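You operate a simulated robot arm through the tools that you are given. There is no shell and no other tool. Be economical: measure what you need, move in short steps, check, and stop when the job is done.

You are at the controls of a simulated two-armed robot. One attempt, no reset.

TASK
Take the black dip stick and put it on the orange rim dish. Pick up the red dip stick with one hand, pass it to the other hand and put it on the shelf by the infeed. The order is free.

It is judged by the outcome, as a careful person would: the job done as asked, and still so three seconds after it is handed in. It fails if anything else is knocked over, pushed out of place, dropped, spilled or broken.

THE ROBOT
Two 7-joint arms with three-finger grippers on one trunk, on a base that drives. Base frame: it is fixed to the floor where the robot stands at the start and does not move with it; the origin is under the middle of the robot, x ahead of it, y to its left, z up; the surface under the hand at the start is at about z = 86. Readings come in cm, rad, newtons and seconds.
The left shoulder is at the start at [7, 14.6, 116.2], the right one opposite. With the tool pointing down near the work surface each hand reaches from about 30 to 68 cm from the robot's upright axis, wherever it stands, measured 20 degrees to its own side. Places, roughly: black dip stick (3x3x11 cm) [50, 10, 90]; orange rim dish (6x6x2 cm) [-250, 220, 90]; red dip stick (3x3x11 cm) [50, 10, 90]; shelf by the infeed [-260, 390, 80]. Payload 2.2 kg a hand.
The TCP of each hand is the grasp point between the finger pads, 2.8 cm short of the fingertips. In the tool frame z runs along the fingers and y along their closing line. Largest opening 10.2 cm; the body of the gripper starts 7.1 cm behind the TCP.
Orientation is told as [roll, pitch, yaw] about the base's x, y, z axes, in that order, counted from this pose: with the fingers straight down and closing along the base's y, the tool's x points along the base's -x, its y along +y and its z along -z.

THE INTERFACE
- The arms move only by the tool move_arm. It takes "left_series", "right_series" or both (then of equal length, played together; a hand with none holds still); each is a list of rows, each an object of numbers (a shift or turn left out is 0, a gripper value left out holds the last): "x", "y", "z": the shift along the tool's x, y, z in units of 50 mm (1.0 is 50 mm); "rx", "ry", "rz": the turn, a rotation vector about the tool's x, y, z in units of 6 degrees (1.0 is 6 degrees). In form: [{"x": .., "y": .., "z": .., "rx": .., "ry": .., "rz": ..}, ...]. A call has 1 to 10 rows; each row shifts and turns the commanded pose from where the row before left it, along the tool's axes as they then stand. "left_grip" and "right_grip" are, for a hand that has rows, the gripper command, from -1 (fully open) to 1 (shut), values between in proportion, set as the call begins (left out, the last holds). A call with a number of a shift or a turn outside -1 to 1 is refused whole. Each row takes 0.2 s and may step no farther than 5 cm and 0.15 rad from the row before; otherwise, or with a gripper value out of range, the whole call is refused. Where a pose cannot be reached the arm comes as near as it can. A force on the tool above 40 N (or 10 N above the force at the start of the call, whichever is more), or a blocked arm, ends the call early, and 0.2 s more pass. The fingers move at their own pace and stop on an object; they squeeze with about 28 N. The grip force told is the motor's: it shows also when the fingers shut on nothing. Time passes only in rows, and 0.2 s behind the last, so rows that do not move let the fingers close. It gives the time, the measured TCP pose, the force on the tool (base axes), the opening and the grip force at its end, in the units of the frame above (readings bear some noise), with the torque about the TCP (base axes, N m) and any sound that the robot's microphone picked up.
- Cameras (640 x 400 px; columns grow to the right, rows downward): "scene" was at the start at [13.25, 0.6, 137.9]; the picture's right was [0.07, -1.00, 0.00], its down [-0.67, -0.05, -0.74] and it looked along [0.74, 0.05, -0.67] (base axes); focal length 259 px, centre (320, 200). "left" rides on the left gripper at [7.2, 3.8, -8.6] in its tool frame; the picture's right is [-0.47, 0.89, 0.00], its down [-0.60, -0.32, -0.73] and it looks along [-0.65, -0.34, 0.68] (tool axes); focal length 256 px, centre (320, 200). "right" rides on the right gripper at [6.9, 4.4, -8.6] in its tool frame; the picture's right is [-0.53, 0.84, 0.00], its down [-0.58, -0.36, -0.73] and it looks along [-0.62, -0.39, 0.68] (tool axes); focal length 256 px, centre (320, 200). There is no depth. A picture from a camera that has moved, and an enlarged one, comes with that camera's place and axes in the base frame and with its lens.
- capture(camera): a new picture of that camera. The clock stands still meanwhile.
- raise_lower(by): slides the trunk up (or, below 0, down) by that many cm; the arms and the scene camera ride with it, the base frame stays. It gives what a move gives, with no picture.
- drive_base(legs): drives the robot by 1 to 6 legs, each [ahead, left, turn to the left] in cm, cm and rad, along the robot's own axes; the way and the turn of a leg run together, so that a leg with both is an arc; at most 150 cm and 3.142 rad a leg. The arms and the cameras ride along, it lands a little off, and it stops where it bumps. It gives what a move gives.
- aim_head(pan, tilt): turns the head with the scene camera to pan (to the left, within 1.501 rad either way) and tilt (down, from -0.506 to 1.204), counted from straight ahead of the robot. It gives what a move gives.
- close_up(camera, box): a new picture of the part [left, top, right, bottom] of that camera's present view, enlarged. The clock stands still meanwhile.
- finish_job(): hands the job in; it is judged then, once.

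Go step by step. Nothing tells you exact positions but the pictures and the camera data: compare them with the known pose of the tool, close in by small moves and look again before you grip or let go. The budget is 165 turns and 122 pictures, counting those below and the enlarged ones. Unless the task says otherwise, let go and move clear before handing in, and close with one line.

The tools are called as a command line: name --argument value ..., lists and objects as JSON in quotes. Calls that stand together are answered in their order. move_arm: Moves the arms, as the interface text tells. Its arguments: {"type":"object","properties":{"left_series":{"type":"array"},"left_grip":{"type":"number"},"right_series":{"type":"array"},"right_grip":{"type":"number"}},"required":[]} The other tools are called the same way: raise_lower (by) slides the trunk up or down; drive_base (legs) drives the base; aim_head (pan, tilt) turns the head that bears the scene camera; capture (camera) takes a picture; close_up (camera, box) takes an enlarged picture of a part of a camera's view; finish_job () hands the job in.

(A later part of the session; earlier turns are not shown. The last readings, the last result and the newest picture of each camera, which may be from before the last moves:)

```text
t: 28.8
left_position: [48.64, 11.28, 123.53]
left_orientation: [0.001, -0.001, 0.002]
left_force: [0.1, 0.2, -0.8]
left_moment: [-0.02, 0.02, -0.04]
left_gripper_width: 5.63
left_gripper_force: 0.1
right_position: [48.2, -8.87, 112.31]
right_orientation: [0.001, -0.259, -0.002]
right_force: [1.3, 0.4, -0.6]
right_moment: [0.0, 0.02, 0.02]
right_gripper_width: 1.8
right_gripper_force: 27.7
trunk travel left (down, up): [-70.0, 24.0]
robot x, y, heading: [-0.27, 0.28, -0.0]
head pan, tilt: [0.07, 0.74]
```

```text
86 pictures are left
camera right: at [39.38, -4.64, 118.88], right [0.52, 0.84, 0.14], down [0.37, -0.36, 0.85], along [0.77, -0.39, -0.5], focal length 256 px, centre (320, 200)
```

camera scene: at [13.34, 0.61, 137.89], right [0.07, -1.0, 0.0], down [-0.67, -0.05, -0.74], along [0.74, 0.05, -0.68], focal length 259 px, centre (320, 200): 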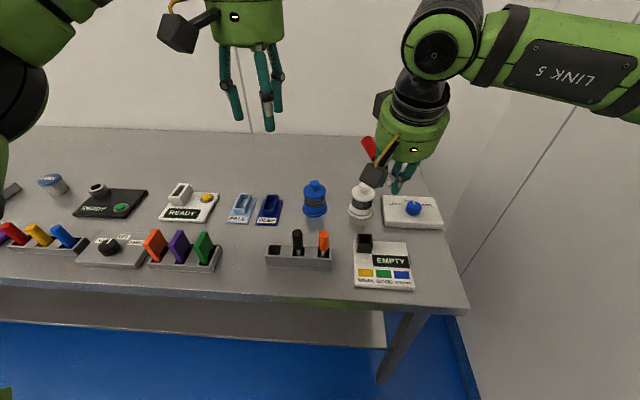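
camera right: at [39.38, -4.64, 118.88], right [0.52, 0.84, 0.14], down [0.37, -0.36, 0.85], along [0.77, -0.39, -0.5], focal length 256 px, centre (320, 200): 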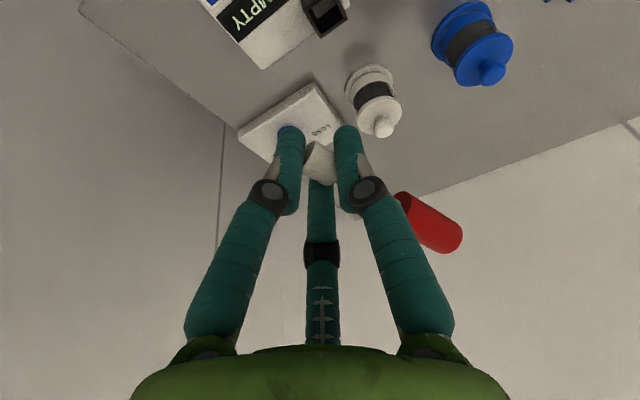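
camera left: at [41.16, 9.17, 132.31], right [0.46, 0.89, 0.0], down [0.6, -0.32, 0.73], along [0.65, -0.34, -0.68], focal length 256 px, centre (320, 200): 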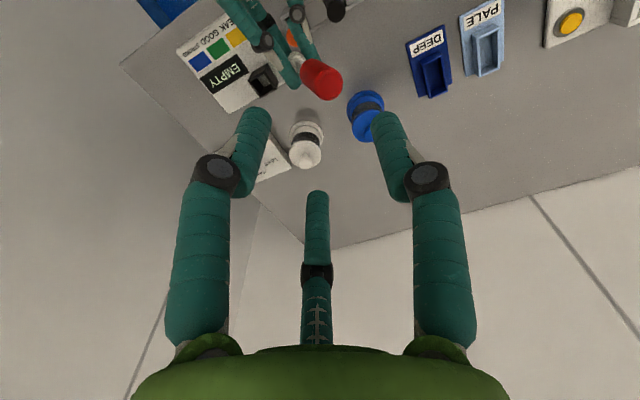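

Red is held securely on the right. Next, black: I'll bring the left hand over (48.4, 7.7) and look.

move_arm --left_series '[{"y": -0.72}, {"z": 0.8}, {"z": 0.8}, {"z": 0.8}, {"z": 0.8}, {"z": 0.6}, {"z": 0.4}, {"z": 0.4}, {"z": 0}]' --left_grip 0.05

capture --camera "left"

close_up --camera "scene" --box '[220, 160, 380, 280]'

```text
t: 30.8
left_position: [48.55, 7.58, 100.62]
left_orientation: [0.0, -0.001, 0.004]
left_force: [-0.2, 0.4, 0.0]
left_moment: [0.02, -0.01, -0.01]
left_gripper_width: 4.83
left_gripper_force: 0.1
right_position: [48.15, -9.02, 112.26]
right_orientation: [0.001, -0.262, -0.001]
right_force: [-0.4, 0.1, -0.2]
right_moment: [-0.04, 0.02, -0.06]
right_gripper_width: 1.81
right_gripper_force: 27.7
trunk travel left (down, up): [-70.0, 24.0]
robot x, y, heading: [0.18, -0.06, 0.001]
head pan, tilt: [0.07, 0.74]
```

```text
85 pictures are left
camera left: at [41.23, 11.48, 109.21], right [0.46, 0.89, 0.0], down [0.6, -0.32, 0.73], along [0.65, -0.34, -0.68], focal length 256 px, centre (320, 200)
```

left: 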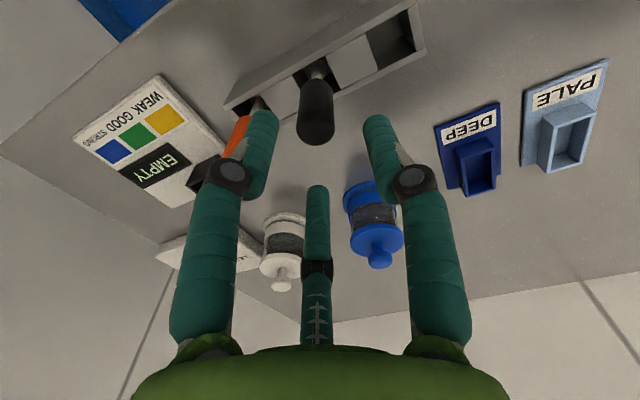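

```text
3.33 times, centred on (300, 220) of scene
camera zoom: at [13.23, 0.57, 137.91], right [0.07, -1.0, 0.0], down [-0.67, -0.05, -0.74], along [0.74, 0.05, -0.67], focal length 864 px, centre (387, 133)
```

zoom: 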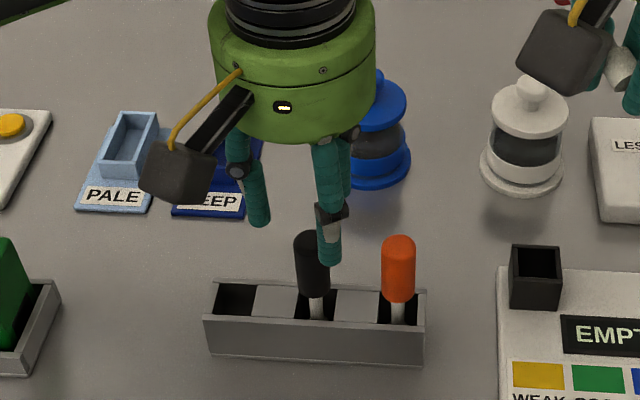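

Black is at about (48.2, 7.7). I'll correct slightly, descend 3.9 cm and grip.

move_arm --left_series '[{"x": 0.06, "y": 0.02}, {"z": 0.3}, {"z": 0.3}, {"z": 0.18}, {"z": 0}]'

move_arm --left_series '[{"z": 0}, {"z": 0}, {"z": 0}]' --left_grip 1.0

capture --camera "left"

```text
t: 32.0
left_position: [48.32, 7.77, 96.75]
left_orientation: [0.0, 0.0, 0.001]
left_force: [0.2, -0.3, -0.2]
left_moment: [-0.01, 0.0, 0.01]
left_gripper_width: 4.85
left_gripper_force: 0.0
right_position: [48.03, -8.95, 112.25]
right_orientation: [0.0, -0.262, 0.0]
right_force: [-0.8, 0.0, -0.5]
right_moment: [-0.03, 0.02, -0.01]
right_gripper_width: 1.83
right_gripper_force: 28.0
trunk travel left (down, up): [-70.0, 24.0]
robot x, y, heading: [0.31, 0.06, 0.003]
head pan, tilt: [0.07, 0.74]
```

```text
t: 32.8
left_position: [48.17, 7.8, 96.81]
left_orientation: [0.001, 0.0, 0.003]
left_force: [0.1, -0.3, -0.2]
left_moment: [0.04, 0.01, 0.01]
left_gripper_width: 2.05
left_gripper_force: 27.6
right_position: [48.13, -8.79, 112.18]
right_orientation: [-0.001, -0.262, 0.001]
right_force: [0.3, -0.2, -0.3]
right_moment: [-0.03, 0.04, 0.01]
right_gripper_width: 1.81
right_gripper_force: 27.9
trunk travel left (down, up): [-70.0, 24.0]
robot x, y, heading: [0.17, 0.31, -0.0]
head pan, tilt: [0.07, 0.74]
```

```text
83 pictures are left
camera left: at [40.95, 11.55, 105.36], right [0.46, 0.89, 0.0], down [0.6, -0.32, 0.73], along [0.65, -0.34, -0.68], focal length 256 px, centre (320, 200)
```

left: 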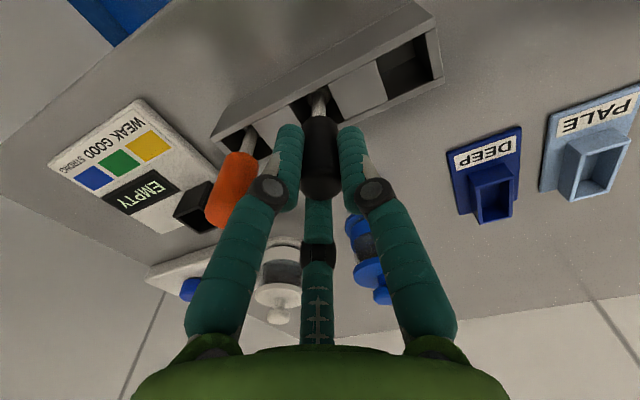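

Black is gripped. I'll lift it straight up.

move_arm --left_series '[{"z": -0.3}, {"z": -0.5}, {"z": -0.6}, {"z": -0.6}, {"z": -0.6}, {"z": -0.6}, {"y": 0.5}, {"y": 0.5}, {"z": 0}]'

capture --camera "scene"

aim_head --pan 1.5 --tilt 0.3

capture --camera "scene"

```text
t: 34.8
left_position: [48.34, 12.75, 112.84]
left_orientation: [0.0, -0.001, -0.001]
left_force: [0.5, -0.1, 0.2]
left_moment: [-0.02, -0.01, -0.01]
left_gripper_width: 2.06
left_gripper_force: 28.0
right_position: [48.14, -9.05, 112.35]
right_orientation: [0.0, -0.262, -0.003]
right_force: [0.9, 0.0, -1.3]
right_moment: [-0.01, 0.01, 0.0]
right_gripper_width: 1.79
right_gripper_force: 28.5
trunk travel left (down, up): [-70.0, 24.0]
robot x, y, heading: [-0.07, 0.05, -0.002]
head pan, tilt: [0.07, 0.74]
```

```text
82 pictures are left
camera scene: at [13.26, 0.47, 137.9], right [0.07, -1.0, 0.0], down [-0.67, -0.05, -0.74], along [0.74, 0.05, -0.67], focal length 259 px, centre (320, 200)
```

scene: 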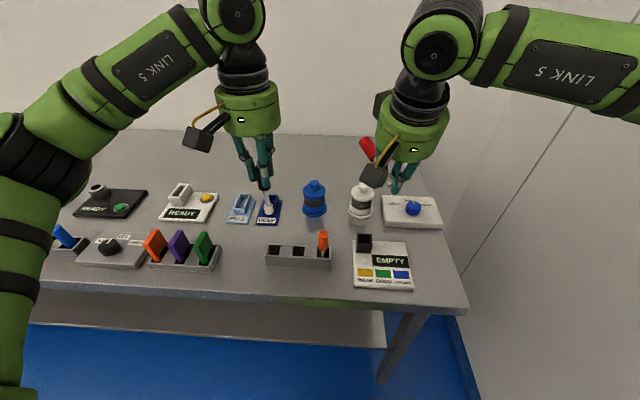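

```text
t: 36.4
left_position: [48.14, 12.89, 112.7]
left_orientation: [0.001, 0.0, 0.001]
left_force: [0.1, 0.1, -0.6]
left_moment: [-0.01, -0.02, 0.01]
left_gripper_width: 2.04
left_gripper_force: 27.9
right_position: [48.27, -8.93, 112.31]
right_orientation: [0.0, -0.262, 0.001]
right_force: [0.3, -0.7, -0.2]
right_moment: [-0.03, 0.02, 0.0]
right_gripper_width: 1.8
right_gripper_force: 28.1
trunk travel left (down, up): [-70.0, 24.0]
robot x, y, heading: [-0.23, 0.05, 0.002]
head pan, tilt: [1.499, 0.3]
```

```text
81 pictures are left
camera scene: at [5.63, 9.33, 141.85], right [1.0, -0.07, 0.0], down [-0.02, -0.3, -0.96], along [0.07, 0.95, -0.3], focal length 259 px, centre (320, 200)
```

scene: 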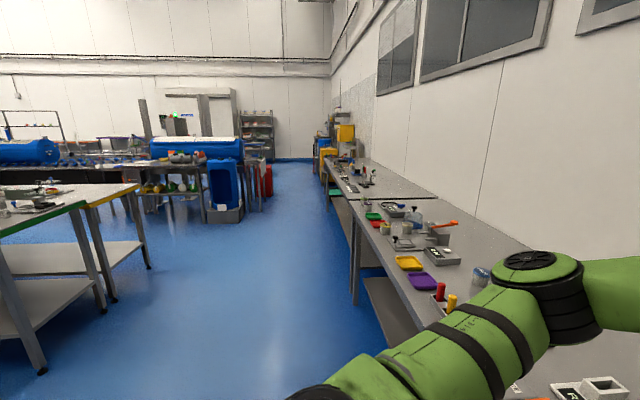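

Both sticks are held. I'll back away from the bench and turn left to look at the destination area.

drive_base --legs '[[-50, 0, 0]]'

drive_base --legs '[[0, 0, 1.57]]'

aim_head --pan 0.7 --tilt 0.35

capture --camera "scene"

```text
t: 39.3
left_position: [-2.01, 12.78, 112.75]
left_orientation: [0.0, 0.0, -0.004]
left_force: [0.4, -0.2, -0.3]
left_moment: [0.0, 0.03, -0.03]
left_gripper_width: 1.99
left_gripper_force: 27.8
right_position: [-2.31, -8.94, 112.24]
right_orientation: [0.002, -0.26, -0.004]
right_force: [0.7, 0.0, -0.3]
right_moment: [-0.02, -0.01, -0.02]
right_gripper_width: 1.8
right_gripper_force: 28.0
trunk travel left (down, up): [-70.0, 24.0]
robot x, y, heading: [-50.55, 0.02, -0.009]
head pan, tilt: [1.499, 0.3]
```

```text
t: 43.5
left_position: [-62.9, 48.47, 112.84]
left_orientation: [0.001, 0.001, 1.562]
left_force: [0.2, -0.8, -0.6]
left_moment: [0.0, 0.0, 0.0]
left_gripper_width: 2.01
left_gripper_force: 27.5
right_position: [-41.05, 48.14, 112.2]
right_orientation: [0.0, -0.262, 1.56]
right_force: [0.1, 0.2, 0.2]
right_moment: [-0.02, 0.01, -0.02]
right_gripper_width: 1.79
right_gripper_force: 27.9
trunk travel left (down, up): [-70.0, 24.0]
robot x, y, heading: [-50.73, 0.34, 1.561]
head pan, tilt: [1.499, 0.3]
```

```text
t: 44.7
left_position: [-62.88, 48.38, 112.88]
left_orientation: [-0.001, -0.002, 1.562]
left_force: [0.3, -0.8, -1.0]
left_moment: [-0.02, 0.03, -0.01]
left_gripper_width: 1.98
left_gripper_force: 27.8
right_position: [-41.16, 48.18, 112.24]
right_orientation: [0.001, -0.26, 1.561]
right_force: [0.3, 0.4, -0.6]
right_moment: [-0.02, -0.02, 0.02]
right_gripper_width: 1.81
right_gripper_force: 27.6
trunk travel left (down, up): [-70.0, 24.0]
robot x, y, heading: [-50.76, 0.23, 1.563]
head pan, tilt: [0.7, 0.351]
```

```text
80 pictures are left
camera scene: at [-56.45, 12.32, 141.38], right [0.77, 0.64, 0.0], down [0.22, -0.26, -0.94], along [-0.6, 0.72, -0.34], focal length 259 px, centre (320, 200)
```

scene: 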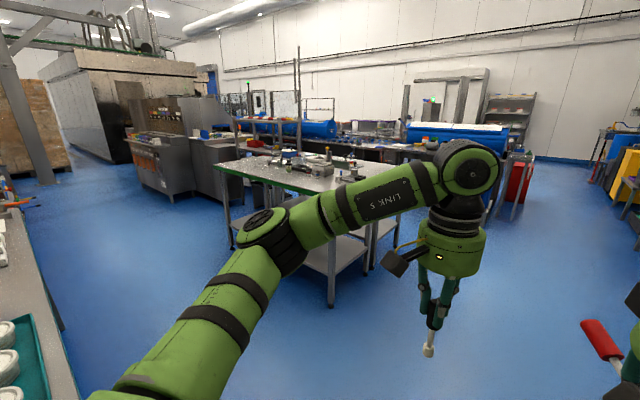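

The dish at y≈220 seems to be on the rear (yellow-edged) bench, reached from the aisle behind it. I'll drive forward along the clear floor and look.

drive_base --legs '[[130, 0, 0], [110, 0, 0]]'

aim_head --pan 1.0 --tilt 0.4

capture --camera "scene"

```text
t: 56.4
left_position: [-61.98, 287.8, 112.82]
left_orientation: [-0.001, 0.0, 1.571]
left_force: [0.0, 0.4, -0.3]
left_moment: [0.0, -0.01, 0.0]
left_gripper_width: 1.98
left_gripper_force: 28.2
right_position: [-40.21, 287.93, 112.27]
right_orientation: [0.0, -0.262, 1.571]
right_force: [0.1, -0.8, -0.6]
right_moment: [-0.02, -0.02, 0.0]
right_gripper_width: 1.79
right_gripper_force: 28.0
trunk travel left (down, up): [-70.0, 24.0]
robot x, y, heading: [-48.81, 239.55, 1.573]
head pan, tilt: [0.7, 0.351]
```

```text
t: 57.2
left_position: [-62.02, 287.9, 112.9]
left_orientation: [-0.002, -0.001, 1.571]
left_force: [-0.7, -0.4, -0.2]
left_moment: [-0.02, -0.02, 0.0]
left_gripper_width: 1.98
left_gripper_force: 28.0
right_position: [-40.16, 287.95, 112.17]
right_orientation: [0.001, -0.261, 1.57]
right_force: [-0.7, 0.7, -0.4]
right_moment: [-0.01, -0.03, -0.02]
right_gripper_width: 1.81
right_gripper_force: 28.0
trunk travel left (down, up): [-70.0, 24.0]
robot x, y, heading: [-48.99, 240.06, 1.569]
head pan, tilt: [1.0, 0.4]
```

```text
79 pictures are left
camera scene: at [-57.02, 249.81, 140.93], right [0.54, 0.84, 0.0], down [0.33, -0.21, -0.92], along [-0.77, 0.5, -0.39], focal length 259 px, centre (320, 200)
```

scene: 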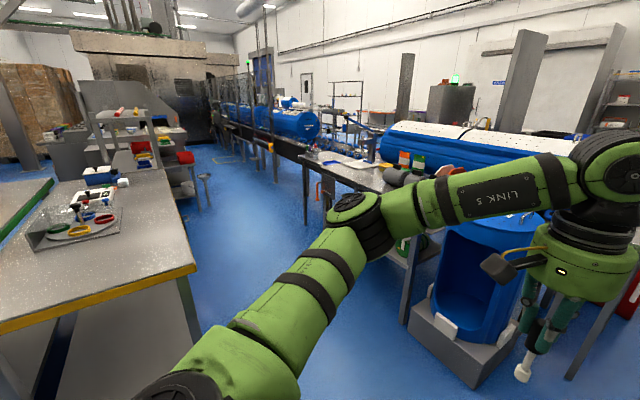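

I can see a tray with coloured rim dishes on the yellow-edged bench. I'll take a closer look.

close_up --camera "scene" --box '[0, 150, 200, 275]'

close_up --camera "scene" --box '[200, 80, 440, 230]'

```text
3.20 times, centred on (100, 212) of scene
camera zoom: at [-57.02, 249.81, 140.93], right [0.54, 0.84, 0.0], down [0.33, -0.21, -0.92], along [-0.77, 0.5, -0.39], focal length 830 px, centre (1024, 160)
```

zoom: 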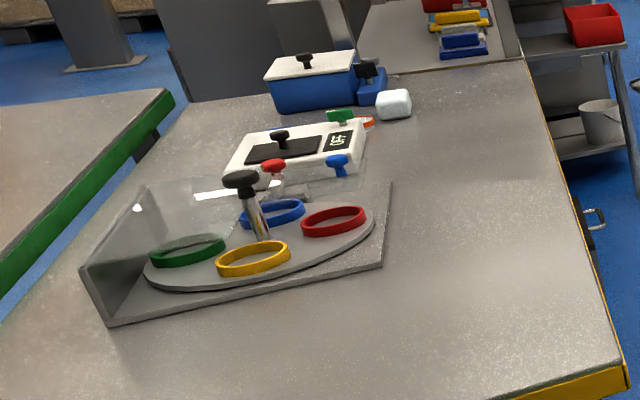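

```text
2.67 times, centred on (320, 155) of scene
camera zoom: at [-57.02, 249.81, 140.93], right [0.54, 0.84, 0.0], down [0.33, -0.21, -0.92], along [-0.77, 0.5, -0.39], focal length 692 px, centre (320, 320)
```

zoom: 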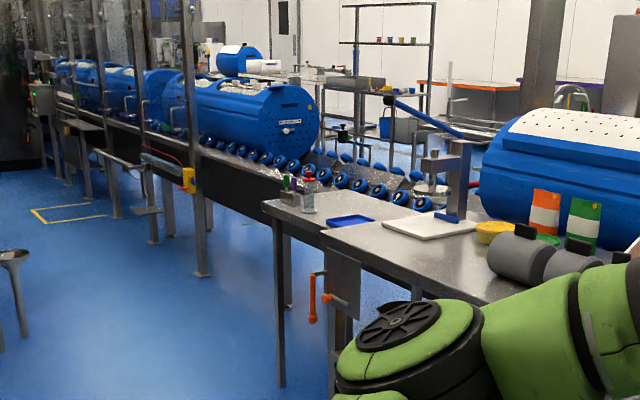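

The orange dish seems to be near (-234, 228), and the bench edge is at y≈254. I'll raise the trunk for clearance, turn toward −x, slide into the aisle line and look again.

raise_lower --by 12

drive_base --legs '[[0, 0, 1.57], [0, -58, 0]]'

aim_head --pan 0.0 --tilt 0.5

capture --camera "scene"

```text
t: 58.7
left_position: [-62.12, 288.01, 124.73]
left_orientation: [-0.001, 0.001, 1.571]
left_force: [-1.5, -0.4, -0.1]
left_moment: [-0.01, 0.01, 0.02]
left_gripper_width: 1.96
left_gripper_force: 28.4
right_position: [-40.31, 287.89, 124.27]
right_orientation: [0.0, -0.262, 1.569]
right_force: [-0.7, 0.1, -0.7]
right_moment: [-0.02, -0.02, 0.01]
right_gripper_width: 1.8
right_gripper_force: 28.2
trunk travel left (down, up): [-82.0, 12.0]
robot x, y, heading: [-49.44, 239.85, 1.562]
head pan, tilt: [1.0, 0.4]
```

```text
t: 65.8
left_position: [-97.3, 284.85, 124.79]
left_orientation: [-0.002, 0.0, 3.14]
left_force: [0.6, -1.2, -0.7]
left_moment: [0.01, 0.01, 0.02]
left_gripper_width: 1.99
left_gripper_force: 27.8
right_position: [-97.22, 306.67, 124.27]
right_orientation: [-0.001, -0.263, 3.139]
right_force: [0.3, -1.0, -0.6]
right_moment: [0.01, 0.0, 0.02]
right_gripper_width: 1.81
right_gripper_force: 27.8
trunk travel left (down, up): [-82.0, 12.0]
robot x, y, heading: [-48.93, 297.59, 3.139]
head pan, tilt: [1.0, 0.4]
```

```text
t: 67.1
left_position: [-97.25, 285.05, 124.84]
left_orientation: [0.001, -0.002, 3.14]
left_force: [0.3, 0.0, 0.0]
left_moment: [-0.01, -0.01, -0.01]
left_gripper_width: 1.99
left_gripper_force: 28.4
right_position: [-97.28, 306.82, 124.28]
right_orientation: [0.001, -0.261, 3.138]
right_force: [0.0, 0.0, -0.6]
right_moment: [0.03, 0.01, 0.02]
right_gripper_width: 1.82
right_gripper_force: 27.3
trunk travel left (down, up): [-82.0, 12.0]
robot x, y, heading: [-49.26, 297.99, 3.14]
head pan, tilt: [0.0, 0.499]
```

```text
76 pictures are left
camera scene: at [-63.2, 297.8, 152.02], right [0.0, 1.0, 0.0], down [0.48, 0.0, -0.88], along [-0.88, 0.0, -0.48], focal length 259 px, centre (320, 200)
```

scene: 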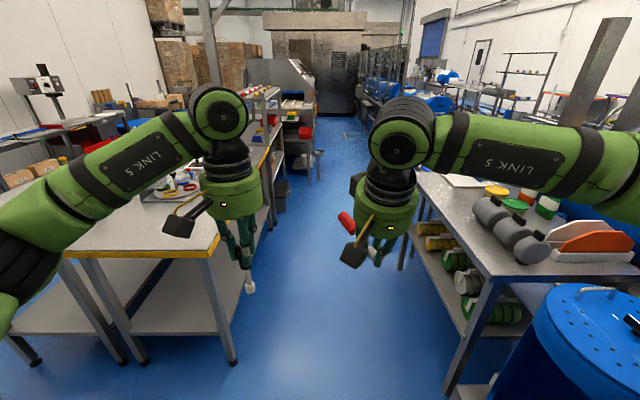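

The aisle runs from y≈254 to 357, and I'm near the middle at y≈298. I'll go ahead along it and then look left at the bench.

drive_base --legs '[[140, 0, 0]]'

aim_head --pan 0.75 --tilt 0.6

capture --camera "scene"

aim_head --pan -0.7 --tilt 0.5

capture --camera "scene"

```text
t: 74.0
left_position: [-236.64, 285.25, 124.81]
left_orientation: [0.0, -0.001, -3.143]
left_force: [-0.1, -0.6, -1.5]
left_moment: [0.03, 0.02, -0.04]
left_gripper_width: 1.97
left_gripper_force: 27.8
right_position: [-236.54, 307.05, 124.27]
right_orientation: [0.001, -0.262, 3.141]
right_force: [0.4, -0.5, 0.9]
right_moment: [0.01, 0.0, 0.01]
right_gripper_width: 1.79
right_gripper_force: 27.5
trunk travel left (down, up): [-82.0, 12.0]
robot x, y, heading: [-188.72, 298.08, 3.143]
head pan, tilt: [0.0, 0.499]
```

```text
t: 75.2
left_position: [-236.69, 285.31, 124.85]
left_orientation: [0.001, -0.001, -3.141]
left_force: [0.0, 0.0, -1.3]
left_moment: [-0.02, 0.0, 0.0]
left_gripper_width: 1.96
left_gripper_force: 27.9
right_position: [-236.52, 307.01, 124.21]
right_orientation: [-0.001, -0.26, 3.141]
right_force: [-0.7, 0.5, 0.3]
right_moment: [0.02, -0.02, 0.04]
right_gripper_width: 1.8
right_gripper_force: 28.0
trunk travel left (down, up): [-82.0, 12.0]
robot x, y, heading: [-188.5, 297.62, 3.139]
head pan, tilt: [0.75, 0.6]
```

```text
75 pictures are left
camera scene: at [-199.98, 292.09, 151.11], right [-0.68, 0.73, 0.0], down [0.41, 0.38, -0.83], along [-0.6, -0.56, -0.56], focal length 259 px, centre (320, 200)
```

scene: 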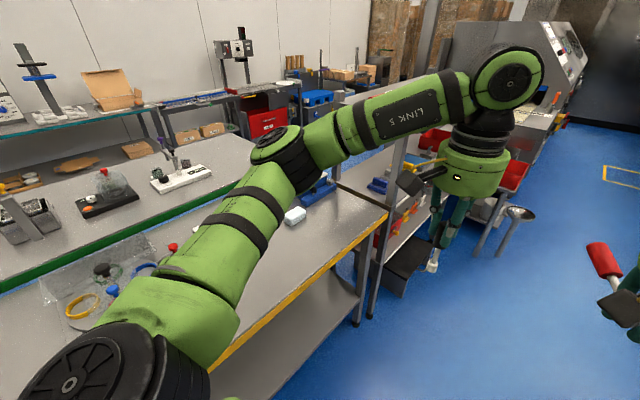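

```text
t: 76.7
left_position: [-236.67, 285.26, 124.79]
left_orientation: [0.002, 0.0, -3.142]
left_force: [0.4, 0.2, -0.9]
left_moment: [0.0, 0.02, -0.01]
left_gripper_width: 1.97
left_gripper_force: 27.7
right_position: [-236.63, 307.1, 124.35]
right_orientation: [0.0, -0.263, 3.14]
right_force: [-0.3, 0.0, -0.3]
right_moment: [0.0, 0.01, 0.03]
right_gripper_width: 1.77
right_gripper_force: 27.7
trunk travel left (down, up): [-82.0, 12.0]
robot x, y, heading: [-188.35, 297.99, 3.142]
head pan, tilt: [-0.7, 0.499]
```

```text
74 pictures are left
camera scene: at [-200.48, 303.96, 152.02], right [0.64, 0.76, 0.0], down [0.37, -0.31, -0.88], along [-0.67, 0.57, -0.48], focal length 259 px, centre (320, 200)
```

scene: 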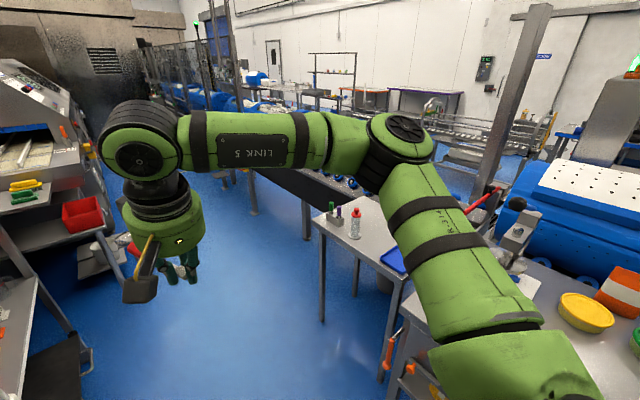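

close_up --camera "scene" --box '[280, 170, 440, 290]'

```text
3.33 times, centred on (360, 230) of scene
camera zoom: at [-200.48, 303.96, 152.02], right [0.64, 0.76, 0.0], down [0.37, -0.31, -0.88], along [-0.67, 0.57, -0.48], focal length 864 px, centre (187, 100)
```

zoom: 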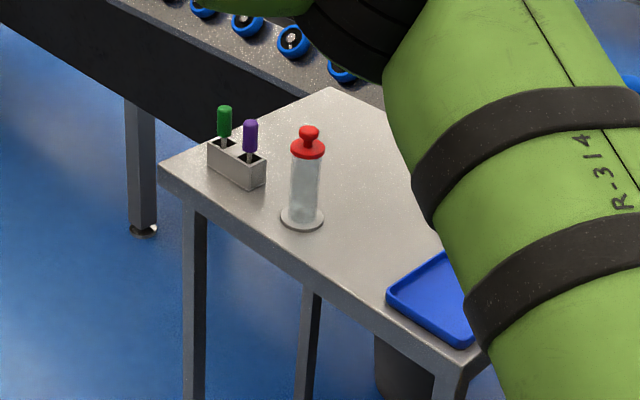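

That small table with the stick rack, bottle and blue tray at about x −288…−235, y 372…412 is the shelf by the infeed. I'll go ahead, turn right to face it and look straight at it.

drive_base --legs '[[68, 0, 0], [0, 0, -1.57]]'

aim_head --pan 0.0 --tilt 0.65

capture --camera "scene"

```text
t: 84.3
left_position: [-269.4, 346.54, 124.8]
left_orientation: [-0.002, -0.002, 1.569]
left_force: [0.2, 1.2, -0.1]
left_moment: [0.01, 0.03, 0.0]
left_gripper_width: 1.99
left_gripper_force: 28.1
right_position: [-247.66, 346.45, 124.26]
right_orientation: [0.0, -0.261, 1.566]
right_force: [0.3, -0.4, -0.1]
right_moment: [-0.01, -0.05, 0.0]
right_gripper_width: 1.77
right_gripper_force: 28.3
trunk travel left (down, up): [-82.0, 12.0]
robot x, y, heading: [-256.55, 298.48, 1.57]
head pan, tilt: [-0.7, 0.499]
```

```text
t: 85.4
left_position: [-269.23, 346.43, 124.88]
left_orientation: [-0.002, 0.002, 1.57]
left_force: [0.7, 0.2, -0.1]
left_moment: [0.02, -0.02, -0.03]
left_gripper_width: 1.97
left_gripper_force: 28.1
right_position: [-247.46, 346.44, 124.39]
right_orientation: [0.0, -0.263, 1.568]
right_force: [-1.7, -0.3, 1.0]
right_moment: [-0.01, -0.02, 0.03]
right_gripper_width: 1.78
right_gripper_force: 28.2
trunk travel left (down, up): [-82.0, 12.0]
robot x, y, heading: [-256.66, 298.33, 1.571]
head pan, tilt: [0.0, 0.649]
```

```text
72 pictures are left
camera scene: at [-256.59, 311.95, 150.68], right [1.0, 0.0, 0.0], down [0.0, -0.6, -0.8], along [0.0, 0.8, -0.6], focal length 259 px, centre (320, 200)
```

scene: 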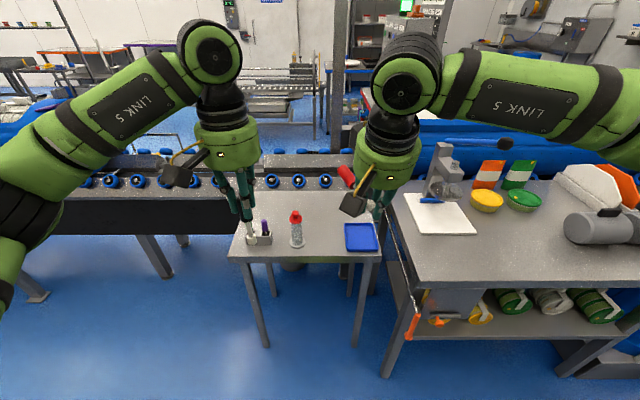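

The shelf spans x −289…−235 and y 373…412.5; the bottle is at (−265, 378) and the tray at x −247…−236. The back strip, y 393–410, is free. I'll drive 31 cm ahead and check how red sits in the right hand.

drive_base --legs '[[31, 0, 0]]'

aim_head --pan 0.0 --tilt 0.85

capture --camera "right"

capture --camera "scene"

```text
t: 87.5
left_position: [-269.33, 377.12, 124.84]
left_orientation: [0.001, 0.0, 1.571]
left_force: [0.4, -0.4, -0.3]
left_moment: [0.02, 0.0, 0.01]
left_gripper_width: 1.97
left_gripper_force: 27.9
right_position: [-247.41, 377.02, 124.55]
right_orientation: [0.0, -0.263, 1.57]
right_force: [0.4, -0.2, -0.2]
right_moment: [0.03, -0.01, -0.01]
right_gripper_width: 1.79
right_gripper_force: 28.0
trunk travel left (down, up): [-82.0, 12.0]
robot x, y, heading: [-256.85, 329.09, 1.567]
head pan, tilt: [0.0, 0.649]
```

```text
t: 88.2
left_position: [-269.39, 377.36, 124.85]
left_orientation: [0.001, 0.0, 1.571]
left_force: [0.4, 0.2, -1.2]
left_moment: [-0.04, -0.01, 0.01]
left_gripper_width: 1.95
left_gripper_force: 27.7
right_position: [-247.65, 377.38, 124.27]
right_orientation: [0.001, -0.263, 1.569]
right_force: [0.9, 0.2, -0.5]
right_moment: [-0.04, -0.01, 0.0]
right_gripper_width: 1.78
right_gripper_force: 27.3
trunk travel left (down, up): [-82.0, 12.0]
robot x, y, heading: [-256.65, 328.68, 1.572]
head pan, tilt: [0.0, 0.85]
```

```text
71 pictures are left
camera right: at [-251.9, 368.27, 130.88], right [-0.84, 0.52, 0.14], down [0.37, 0.37, 0.86], along [0.39, 0.77, -0.5], focal length 256 px, centre (320, 200)
```

right: 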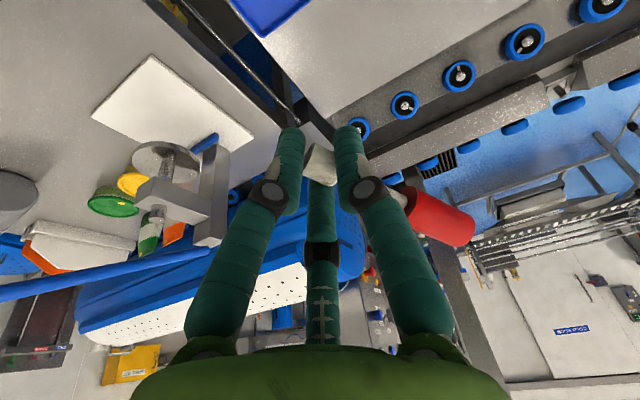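

```text
70 pictures are left
camera scene: at [-256.55, 341.94, 149.02], right [1.0, 0.0, 0.0], down [0.0, -0.75, -0.66], along [0.0, 0.66, -0.75], focal length 259 px, centre (320, 200)
```

scene: 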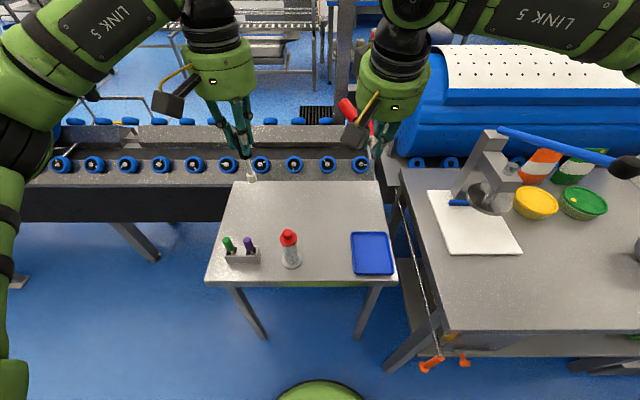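

I have a clear view. I'll turn the right hand to straight down, move it over the free back area, and look at red's attitude.

move_arm --right_series '[{"ry": 0.9}, {"ry": 0.9}, {"ry": 0.7}, {"x": -0.7, "y": 0.2}, {"x": -0.7, "y": 0.2}, {"x": -0.7, "y": 0.2}, {"x": -0.6, "y": 0.1}, {"x": -0.3, "y": 0.1}, {"z": 0.5}, {"z": 0.5}]'

capture --camera "right"

close_up --camera "scene" --box '[200, 60, 440, 210]'

```text
t: 90.4
left_position: [-269.52, 377.36, 124.73]
left_orientation: [-0.002, 0.0, 1.571]
left_force: [-0.8, -0.3, -0.1]
left_moment: [0.01, -0.02, -0.01]
left_gripper_width: 1.97
left_gripper_force: 28.1
right_position: [-250.84, 389.83, 118.47]
right_orientation: [-0.001, -0.001, 1.568]
right_force: [-0.5, -0.2, 0.3]
right_moment: [-0.01, -0.06, -0.02]
right_gripper_width: 1.79
right_gripper_force: 28.1
right hand out of reach, approached as far as the arm can: row 7, 8
trunk travel left (down, up): [-82.0, 12.0]
robot x, y, heading: [-256.1, 328.89, 1.573]
head pan, tilt: [0.0, 0.85]
```

```text
69 pictures are left
camera right: at [-255.16, 382.78, 127.2], right [-0.84, 0.54, 0.0], down [0.36, 0.58, 0.73], along [0.39, 0.62, -0.68], focal length 256 px, centre (320, 200)
```

right: 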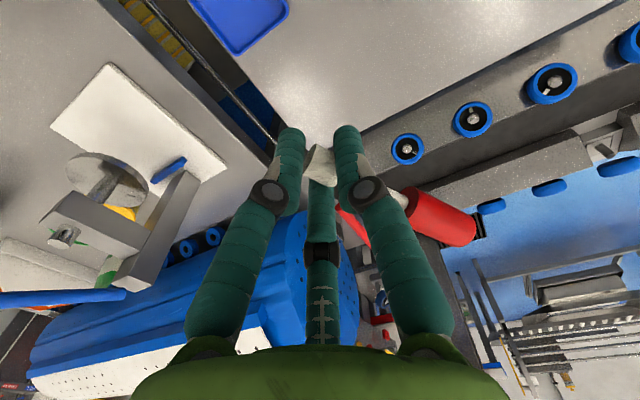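

```text
2.67 times, centred on (320, 135) of scene
camera zoom: at [-256.74, 341.96, 149.02], right [1.0, 0.0, 0.0], down [0.0, -0.75, -0.66], along [0.0, 0.66, -0.75], focal length 692 px, centre (320, 373)
```

zoom: 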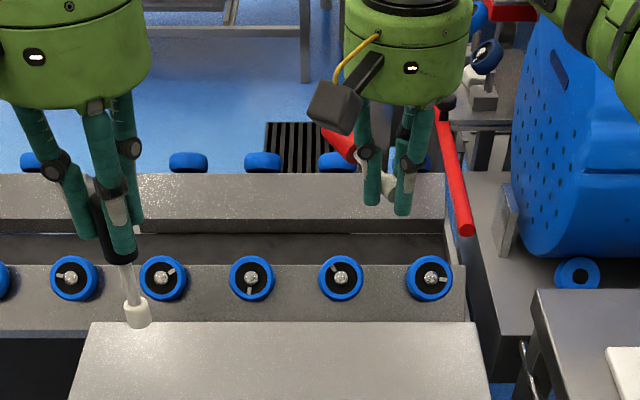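

Red sits nearly horizontal, its handle slightly up and leaning about 37° to the left. I'll drive 6 cm closer to clear the tray, raise the left hand, level red a bit, then lower the trunk.

drive_base --legs '[[6, 0, 0]]'

move_arm --left_series '[{"z": -0.5}, {"z": -0.5}, {"z": -0.5}, {"z": -0.5}]' --right_series '[{"ry": 0.6, "rx": 0.4}, {"ry": 0.6, "rx": 0.4}, {"z": 0}, {"z": 0}]'

raise_lower --by -16

capture --camera "right"

close_up --camera "scene" --box '[200, 60, 440, 210]'

```text
t: 91.4
left_position: [-269.24, 382.34, 125.19]
left_orientation: [0.001, -0.009, 1.57]
left_force: [-0.5, -1.1, -1.1]
left_moment: [0.11, -0.01, 0.01]
left_gripper_width: 1.98
left_gripper_force: 27.9
right_position: [-250.43, 394.92, 118.98]
right_orientation: [0.001, -0.008, 1.57]
right_force: [-0.6, -1.1, 0.1]
right_moment: [0.08, 0.01, 0.02]
right_gripper_width: 1.79
right_gripper_force: 28.3
trunk travel left (down, up): [-82.0, 12.0]
robot x, y, heading: [-256.78, 335.34, 1.566]
head pan, tilt: [0.0, 0.85]
```

```text
t: 92.4
left_position: [-269.25, 383.23, 134.99]
left_orientation: [-0.001, -0.001, 1.569]
left_force: [0.8, -0.1, -0.4]
left_moment: [0.01, -0.01, 0.01]
left_gripper_width: 2.0
left_gripper_force: 28.0
right_position: [-250.28, 394.47, 118.77]
right_orientation: [-0.063, 0.094, 1.565]
right_force: [0.2, -0.3, -0.4]
right_moment: [0.01, -0.03, 0.01]
right_gripper_width: 1.82
right_gripper_force: 27.5
right hand out of reach, approached as far as the arm can: row 1, 2
trunk travel left (down, up): [-82.0, 12.0]
robot x, y, heading: [-256.32, 335.11, 1.567]
head pan, tilt: [0.0, 0.85]
```

```text
t: 94.2
left_position: [-269.29, 383.14, 118.94]
left_orientation: [-0.002, -0.001, 1.568]
left_force: [-0.5, -0.2, -1.2]
left_moment: [0.01, 0.01, 0.03]
left_gripper_width: 1.97
left_gripper_force: 28.3
right_position: [-250.2, 394.56, 102.69]
right_orientation: [-0.062, 0.094, 1.566]
right_force: [-0.1, 0.7, -0.6]
right_moment: [-0.01, 0.05, 0.01]
right_gripper_width: 1.79
right_gripper_force: 27.9
trunk travel left (down, up): [-66.0, 28.0]
robot x, y, heading: [-256.53, 335.36, 1.57]
head pan, tilt: [0.0, 0.85]
```

```text
67 pictures are left
camera right: at [-255.1, 388.35, 111.68], right [-0.84, 0.53, -0.1], down [0.32, 0.64, 0.7], along [0.44, 0.55, -0.71], focal length 256 px, centre (320, 200)
```

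right: 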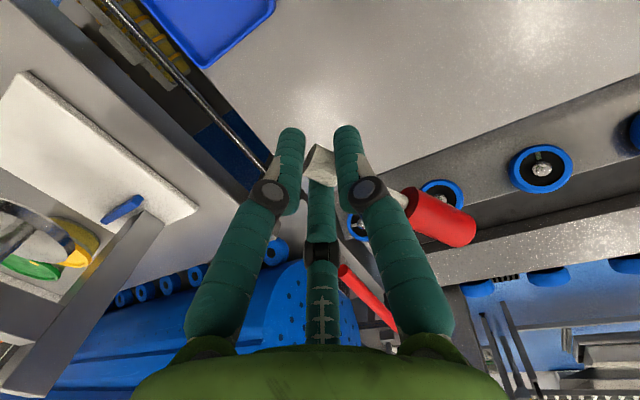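

```text
2.67 times, centred on (320, 135) of scene
camera zoom: at [-256.53, 347.81, 133.02], right [1.0, 0.0, 0.0], down [0.0, -0.75, -0.66], along [0.0, 0.66, -0.75], focal length 692 px, centre (320, 373)
```

zoom: 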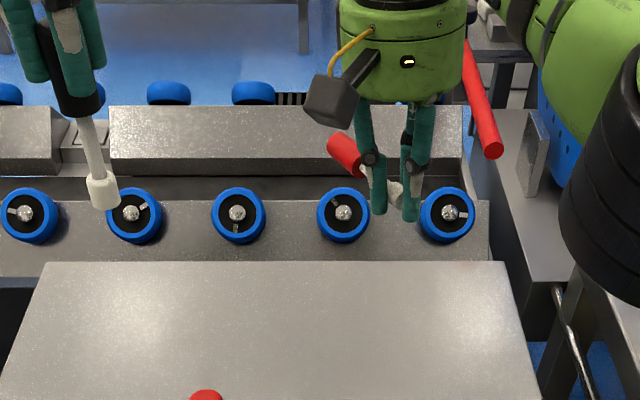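

Red is now about level, with the handle slightly low and oriented forward-left, over the free back area. I'll descend vertically about 16 cm by arm, then check.

move_arm --right_series '[{"z": 0.5, "x": -0.047, "y": 0.03}, {"z": 0.5, "x": -0.047, "y": 0.03}, {"z": 0.5, "x": -0.047, "y": 0.03}, {"z": 0.5, "x": -0.047, "y": 0.03}, {"z": 0.5, "x": -0.047, "y": 0.03}, {"z": 0.4, "x": -0.037, "y": 0.025}, {"z": 0.3, "x": -0.028, "y": 0.02}, {"z": 0}]'

capture --camera "right"

close_up --camera "scene" --box '[220, 90, 420, 215]'

```text
t: 96.0
left_position: [-269.33, 383.22, 118.9]
left_orientation: [-0.002, -0.001, 1.57]
left_force: [0.1, -0.6, 0.3]
left_moment: [-0.02, -0.01, -0.01]
left_gripper_width: 1.96
left_gripper_force: 27.4
right_position: [-250.2, 394.56, 86.53]
right_orientation: [-0.063, 0.094, 1.567]
right_force: [-0.3, -0.3, -1.5]
right_moment: [-0.03, -0.01, -0.03]
right_gripper_width: 1.79
right_gripper_force: 27.7
trunk travel left (down, up): [-66.0, 28.0]
robot x, y, heading: [-256.33, 334.94, 1.57]
head pan, tilt: [0.0, 0.85]
```

```text
65 pictures are left
camera right: at [-255.08, 388.36, 95.51], right [-0.84, 0.53, -0.1], down [0.32, 0.64, 0.7], along [0.44, 0.55, -0.71], focal length 256 px, centre (320, 200)
```

right: 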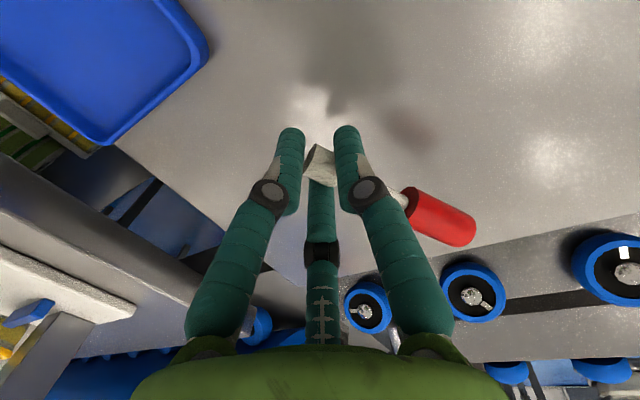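

```text
3.20 times, centred on (320, 152) of scene
camera zoom: at [-256.53, 347.82, 133.02], right [1.0, 0.0, 0.0], down [0.0, -0.75, -0.66], along [0.0, 0.66, -0.75], focal length 830 px, centre (320, 352)
```

zoom: 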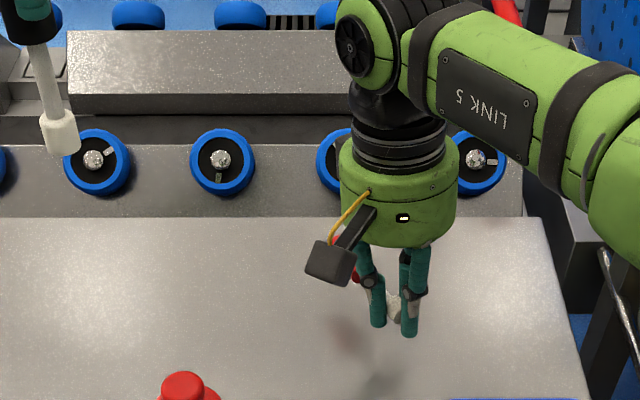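

Close now, with the fingertips about 3 cm above the shelf. I'll lower 2 cm more, then go in small steps watching the force.

move_arm --right_series '[{"z": 0.2, "x": -0.019, "y": 0.012}, {"z": 0.2, "x": -0.019, "y": 0.012}, {"z": 0}]'

move_arm --right_series '[{"z": 0.08, "x": -0.008, "y": 0.005}, {"z": 0}]'

move_arm --right_series '[{"z": 0.08, "x": -0.008, "y": 0.005}, {"z": 0}]'

close_up --camera "right" --box '[240, 80, 520, 255]'

```text
t: 96.8
left_position: [-269.39, 383.16, 118.93]
left_orientation: [-0.001, -0.001, 1.57]
left_force: [-0.1, 0.4, 0.4]
left_moment: [-0.02, 0.0, 0.0]
left_gripper_width: 1.97
left_gripper_force: 27.9
right_position: [-250.06, 394.51, 84.49]
right_orientation: [-0.064, 0.094, 1.566]
right_force: [-0.3, -0.1, -0.1]
right_moment: [-0.02, 0.03, 0.02]
right_gripper_width: 1.83
right_gripper_force: 28.0
trunk travel left (down, up): [-66.0, 28.0]
robot x, y, heading: [-256.73, 334.7, 1.568]
head pan, tilt: [0.0, 0.85]
```

```text
t: 97.4
left_position: [-269.3, 383.23, 118.91]
left_orientation: [-0.003, -0.001, 1.567]
left_force: [0.2, 1.0, 0.0]
left_moment: [-0.06, 0.01, 0.04]
left_gripper_width: 1.98
left_gripper_force: 27.8
right_position: [-250.2, 394.59, 84.08]
right_orientation: [-0.063, 0.093, 1.565]
right_force: [-0.3, 0.1, -0.3]
right_moment: [-0.01, -0.01, 0.0]
right_gripper_width: 1.82
right_gripper_force: 27.7
trunk travel left (down, up): [-66.0, 28.0]
robot x, y, heading: [-256.7, 334.98, 1.566]
head pan, tilt: [0.0, 0.85]
```

```text
t: 98.0
left_position: [-269.31, 383.22, 118.86]
left_orientation: [-0.003, -0.002, 1.57]
left_force: [0.8, -0.3, -0.9]
left_moment: [0.01, -0.02, -0.03]
left_gripper_width: 1.98
left_gripper_force: 27.9
right_position: [-250.18, 394.46, 83.76]
right_orientation: [-0.063, 0.095, 1.566]
right_force: [0.0, 0.6, 0.4]
right_moment: [-0.01, 0.0, 0.03]
right_gripper_width: 1.81
right_gripper_force: 28.2
trunk travel left (down, up): [-66.0, 28.0]
robot x, y, heading: [-256.31, 334.29, 1.571]
head pan, tilt: [0.0, 0.85]
```

```text
2.29 times, centred on (380, 168) of right
camera zoom: at [-255.03, 388.37, 92.73], right [-0.84, 0.53, -0.1], down [0.32, 0.64, 0.7], along [0.44, 0.55, -0.71], focal length 585 px, centre (183, 274)
```

zoom: 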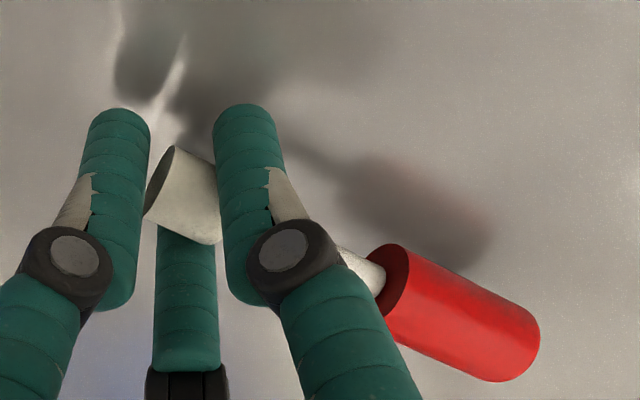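

There is still a shadow gap, so I'll keep stepping down.

move_arm --right_series '[{"z": 0.1, "x": -0.009, "y": 0.006}, {"z": 0}]'

move_arm --right_series '[{"z": 0.1, "x": -0.009, "y": 0.006}, {"z": 0}]'

close_up --camera "right" --box '[240, 80, 520, 255]'

```text
t: 98.6
left_position: [-269.19, 383.06, 118.98]
left_orientation: [-0.002, -0.001, 1.569]
left_force: [0.3, -1.0, -1.1]
left_moment: [0.01, 0.01, 0.01]
left_gripper_width: 1.97
left_gripper_force: 28.3
right_position: [-250.16, 394.6, 83.28]
right_orientation: [-0.062, 0.094, 1.565]
right_force: [0.5, -0.6, 0.0]
right_moment: [-0.02, 0.01, -0.04]
right_gripper_width: 1.78
right_gripper_force: 27.8
trunk travel left (down, up): [-66.0, 28.0]
robot x, y, heading: [-256.58, 334.8, 1.569]
head pan, tilt: [0.0, 0.85]
```

```text
t: 99.2
left_position: [-269.32, 383.09, 118.95]
left_orientation: [-0.002, -0.001, 1.569]
left_force: [-0.1, 0.2, -0.9]
left_moment: [-0.01, 0.0, 0.0]
left_gripper_width: 1.96
left_gripper_force: 27.9
right_position: [-250.27, 394.5, 82.93]
right_orientation: [-0.062, 0.093, 1.567]
right_force: [0.5, 0.5, 4.3]
right_moment: [0.01, 0.1, 0.08]
right_gripper_width: 1.8
right_gripper_force: 27.9
trunk travel left (down, up): [-66.0, 28.0]
robot x, y, heading: [-256.55, 335.22, 1.572]
head pan, tilt: [0.0, 0.85]
```

```text
2.29 times, centred on (380, 168) of right
camera zoom: at [-255.06, 388.33, 91.84], right [-0.84, 0.53, -0.1], down [0.32, 0.64, 0.7], along [0.44, 0.55, -0.71], focal length 585 px, centre (183, 274)
```

zoom: 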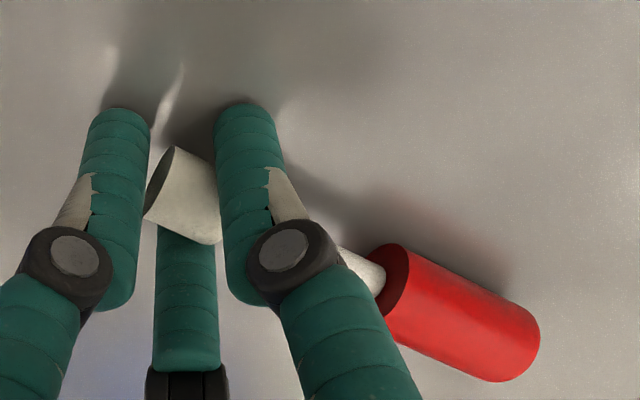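

There is first contact at 4 N. I'll open the fingers gently in stages.

move_arm --right_series '[{"z": -0.02}, {"z": 0}]' --right_grip 0.55

close_up --camera "right" --box '[240, 80, 520, 255]'

```text
t: 99.8
left_position: [-269.29, 383.04, 118.97]
left_orientation: [-0.003, -0.002, 1.57]
left_force: [-0.2, 0.1, -0.2]
left_moment: [0.01, -0.01, 0.02]
left_gripper_width: 1.99
left_gripper_force: 28.2
right_position: [-250.1, 394.59, 82.88]
right_orientation: [-0.063, 0.094, 1.567]
right_force: [2.1, -0.2, 2.4]
right_moment: [-0.01, 0.03, 0.0]
right_gripper_width: 2.22
right_gripper_force: 0.0
trunk travel left (down, up): [-66.0, 28.0]
robot x, y, heading: [-256.24, 334.85, 1.568]
head pan, tilt: [0.0, 0.85]
```

```text
2.29 times, centred on (380, 168) of right
camera zoom: at [-255.01, 388.35, 91.87], right [-0.84, 0.53, -0.1], down [0.32, 0.64, 0.7], along [0.44, 0.55, -0.71], focal length 585 px, centre (183, 274)
```

zoom: 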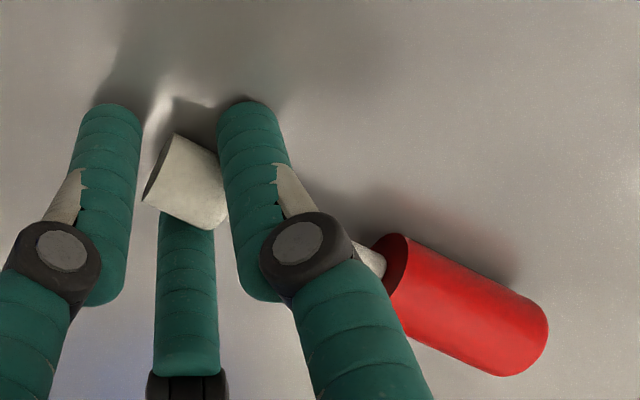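

move_arm --right_series '[{"z": 0}, {"z": 0}, {"z": 0}]' --right_grip 0.15

close_up --camera "right" --box '[200, 60, 520, 260]'

```text
t: 100.6
left_position: [-269.32, 383.0, 119.11]
left_orientation: [0.0, 0.0, 1.568]
left_force: [-0.1, 0.1, -0.1]
left_moment: [0.01, 0.0, 0.0]
left_gripper_width: 2.0
left_gripper_force: 28.1
right_position: [-250.02, 394.51, 82.99]
right_orientation: [-0.063, 0.093, 1.565]
right_force: [1.8, -1.8, 1.8]
right_moment: [0.04, -0.04, -0.04]
right_gripper_width: 4.29
right_gripper_force: 0.0
trunk travel left (down, up): [-66.0, 28.0]
robot x, y, heading: [-256.52, 334.6, 1.568]
head pan, tilt: [0.0, 0.85]
```

```text
2.00 times, centred on (360, 160) of right
camera zoom: at [-255.01, 388.32, 91.91], right [-0.84, 0.53, -0.1], down [0.32, 0.64, 0.7], along [0.44, 0.55, -0.71], focal length 512 px, centre (240, 280)
```

zoom: 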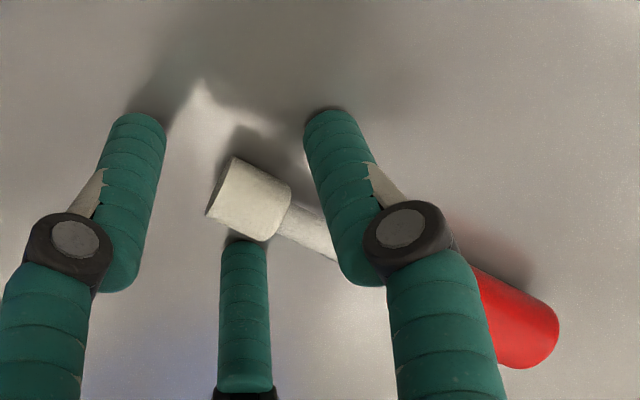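

Red is lying on the shelf. I'll withdraw vertically and check.

move_arm --right_series '[{"z": -0.1, "x": 0.009, "y": -0.006}, {"z": -0.3, "x": 0.028, "y": -0.018}, {"z": -0.5, "x": 0.047, "y": -0.03}, {"z": -0.6, "x": 0.056, "y": -0.036}, {"z": -0.7, "x": 0.06, "y": -0.04}, {"z": -0.7, "x": 0.06, "y": -0.04}, {"z": -0.7, "x": 0.06, "y": -0.04}]'

capture --camera "scene"

```text
t: 102.2
left_position: [-269.42, 383.05, 118.89]
left_orientation: [-0.003, -0.002, 1.568]
left_force: [0.0, -0.5, 0.3]
left_moment: [0.02, -0.05, -0.01]
left_gripper_width: 1.99
left_gripper_force: 27.8
right_position: [-250.3, 394.56, 101.09]
right_orientation: [-0.064, 0.093, 1.566]
right_force: [0.2, 0.2, 0.2]
right_moment: [-0.01, 0.03, 0.0]
right_gripper_width: 4.36
right_gripper_force: 0.1
trunk travel left (down, up): [-66.0, 28.0]
robot x, y, heading: [-256.85, 334.93, 1.571]
head pan, tilt: [0.0, 0.85]
```

```text
59 pictures are left
camera scene: at [-256.63, 347.73, 133.02], right [1.0, 0.0, 0.0], down [0.0, -0.75, -0.66], along [0.0, 0.66, -0.75], focal length 259 px, centre (320, 200)
```

scene: 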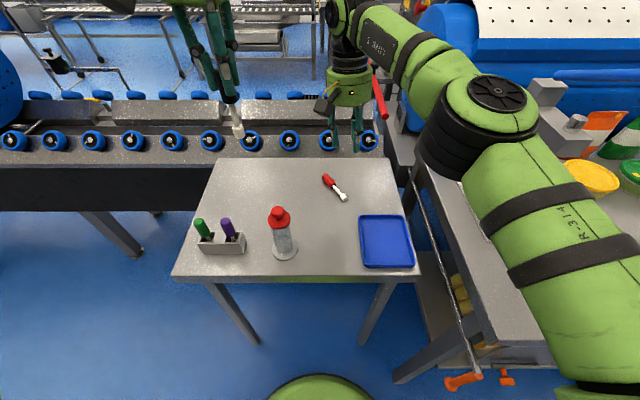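

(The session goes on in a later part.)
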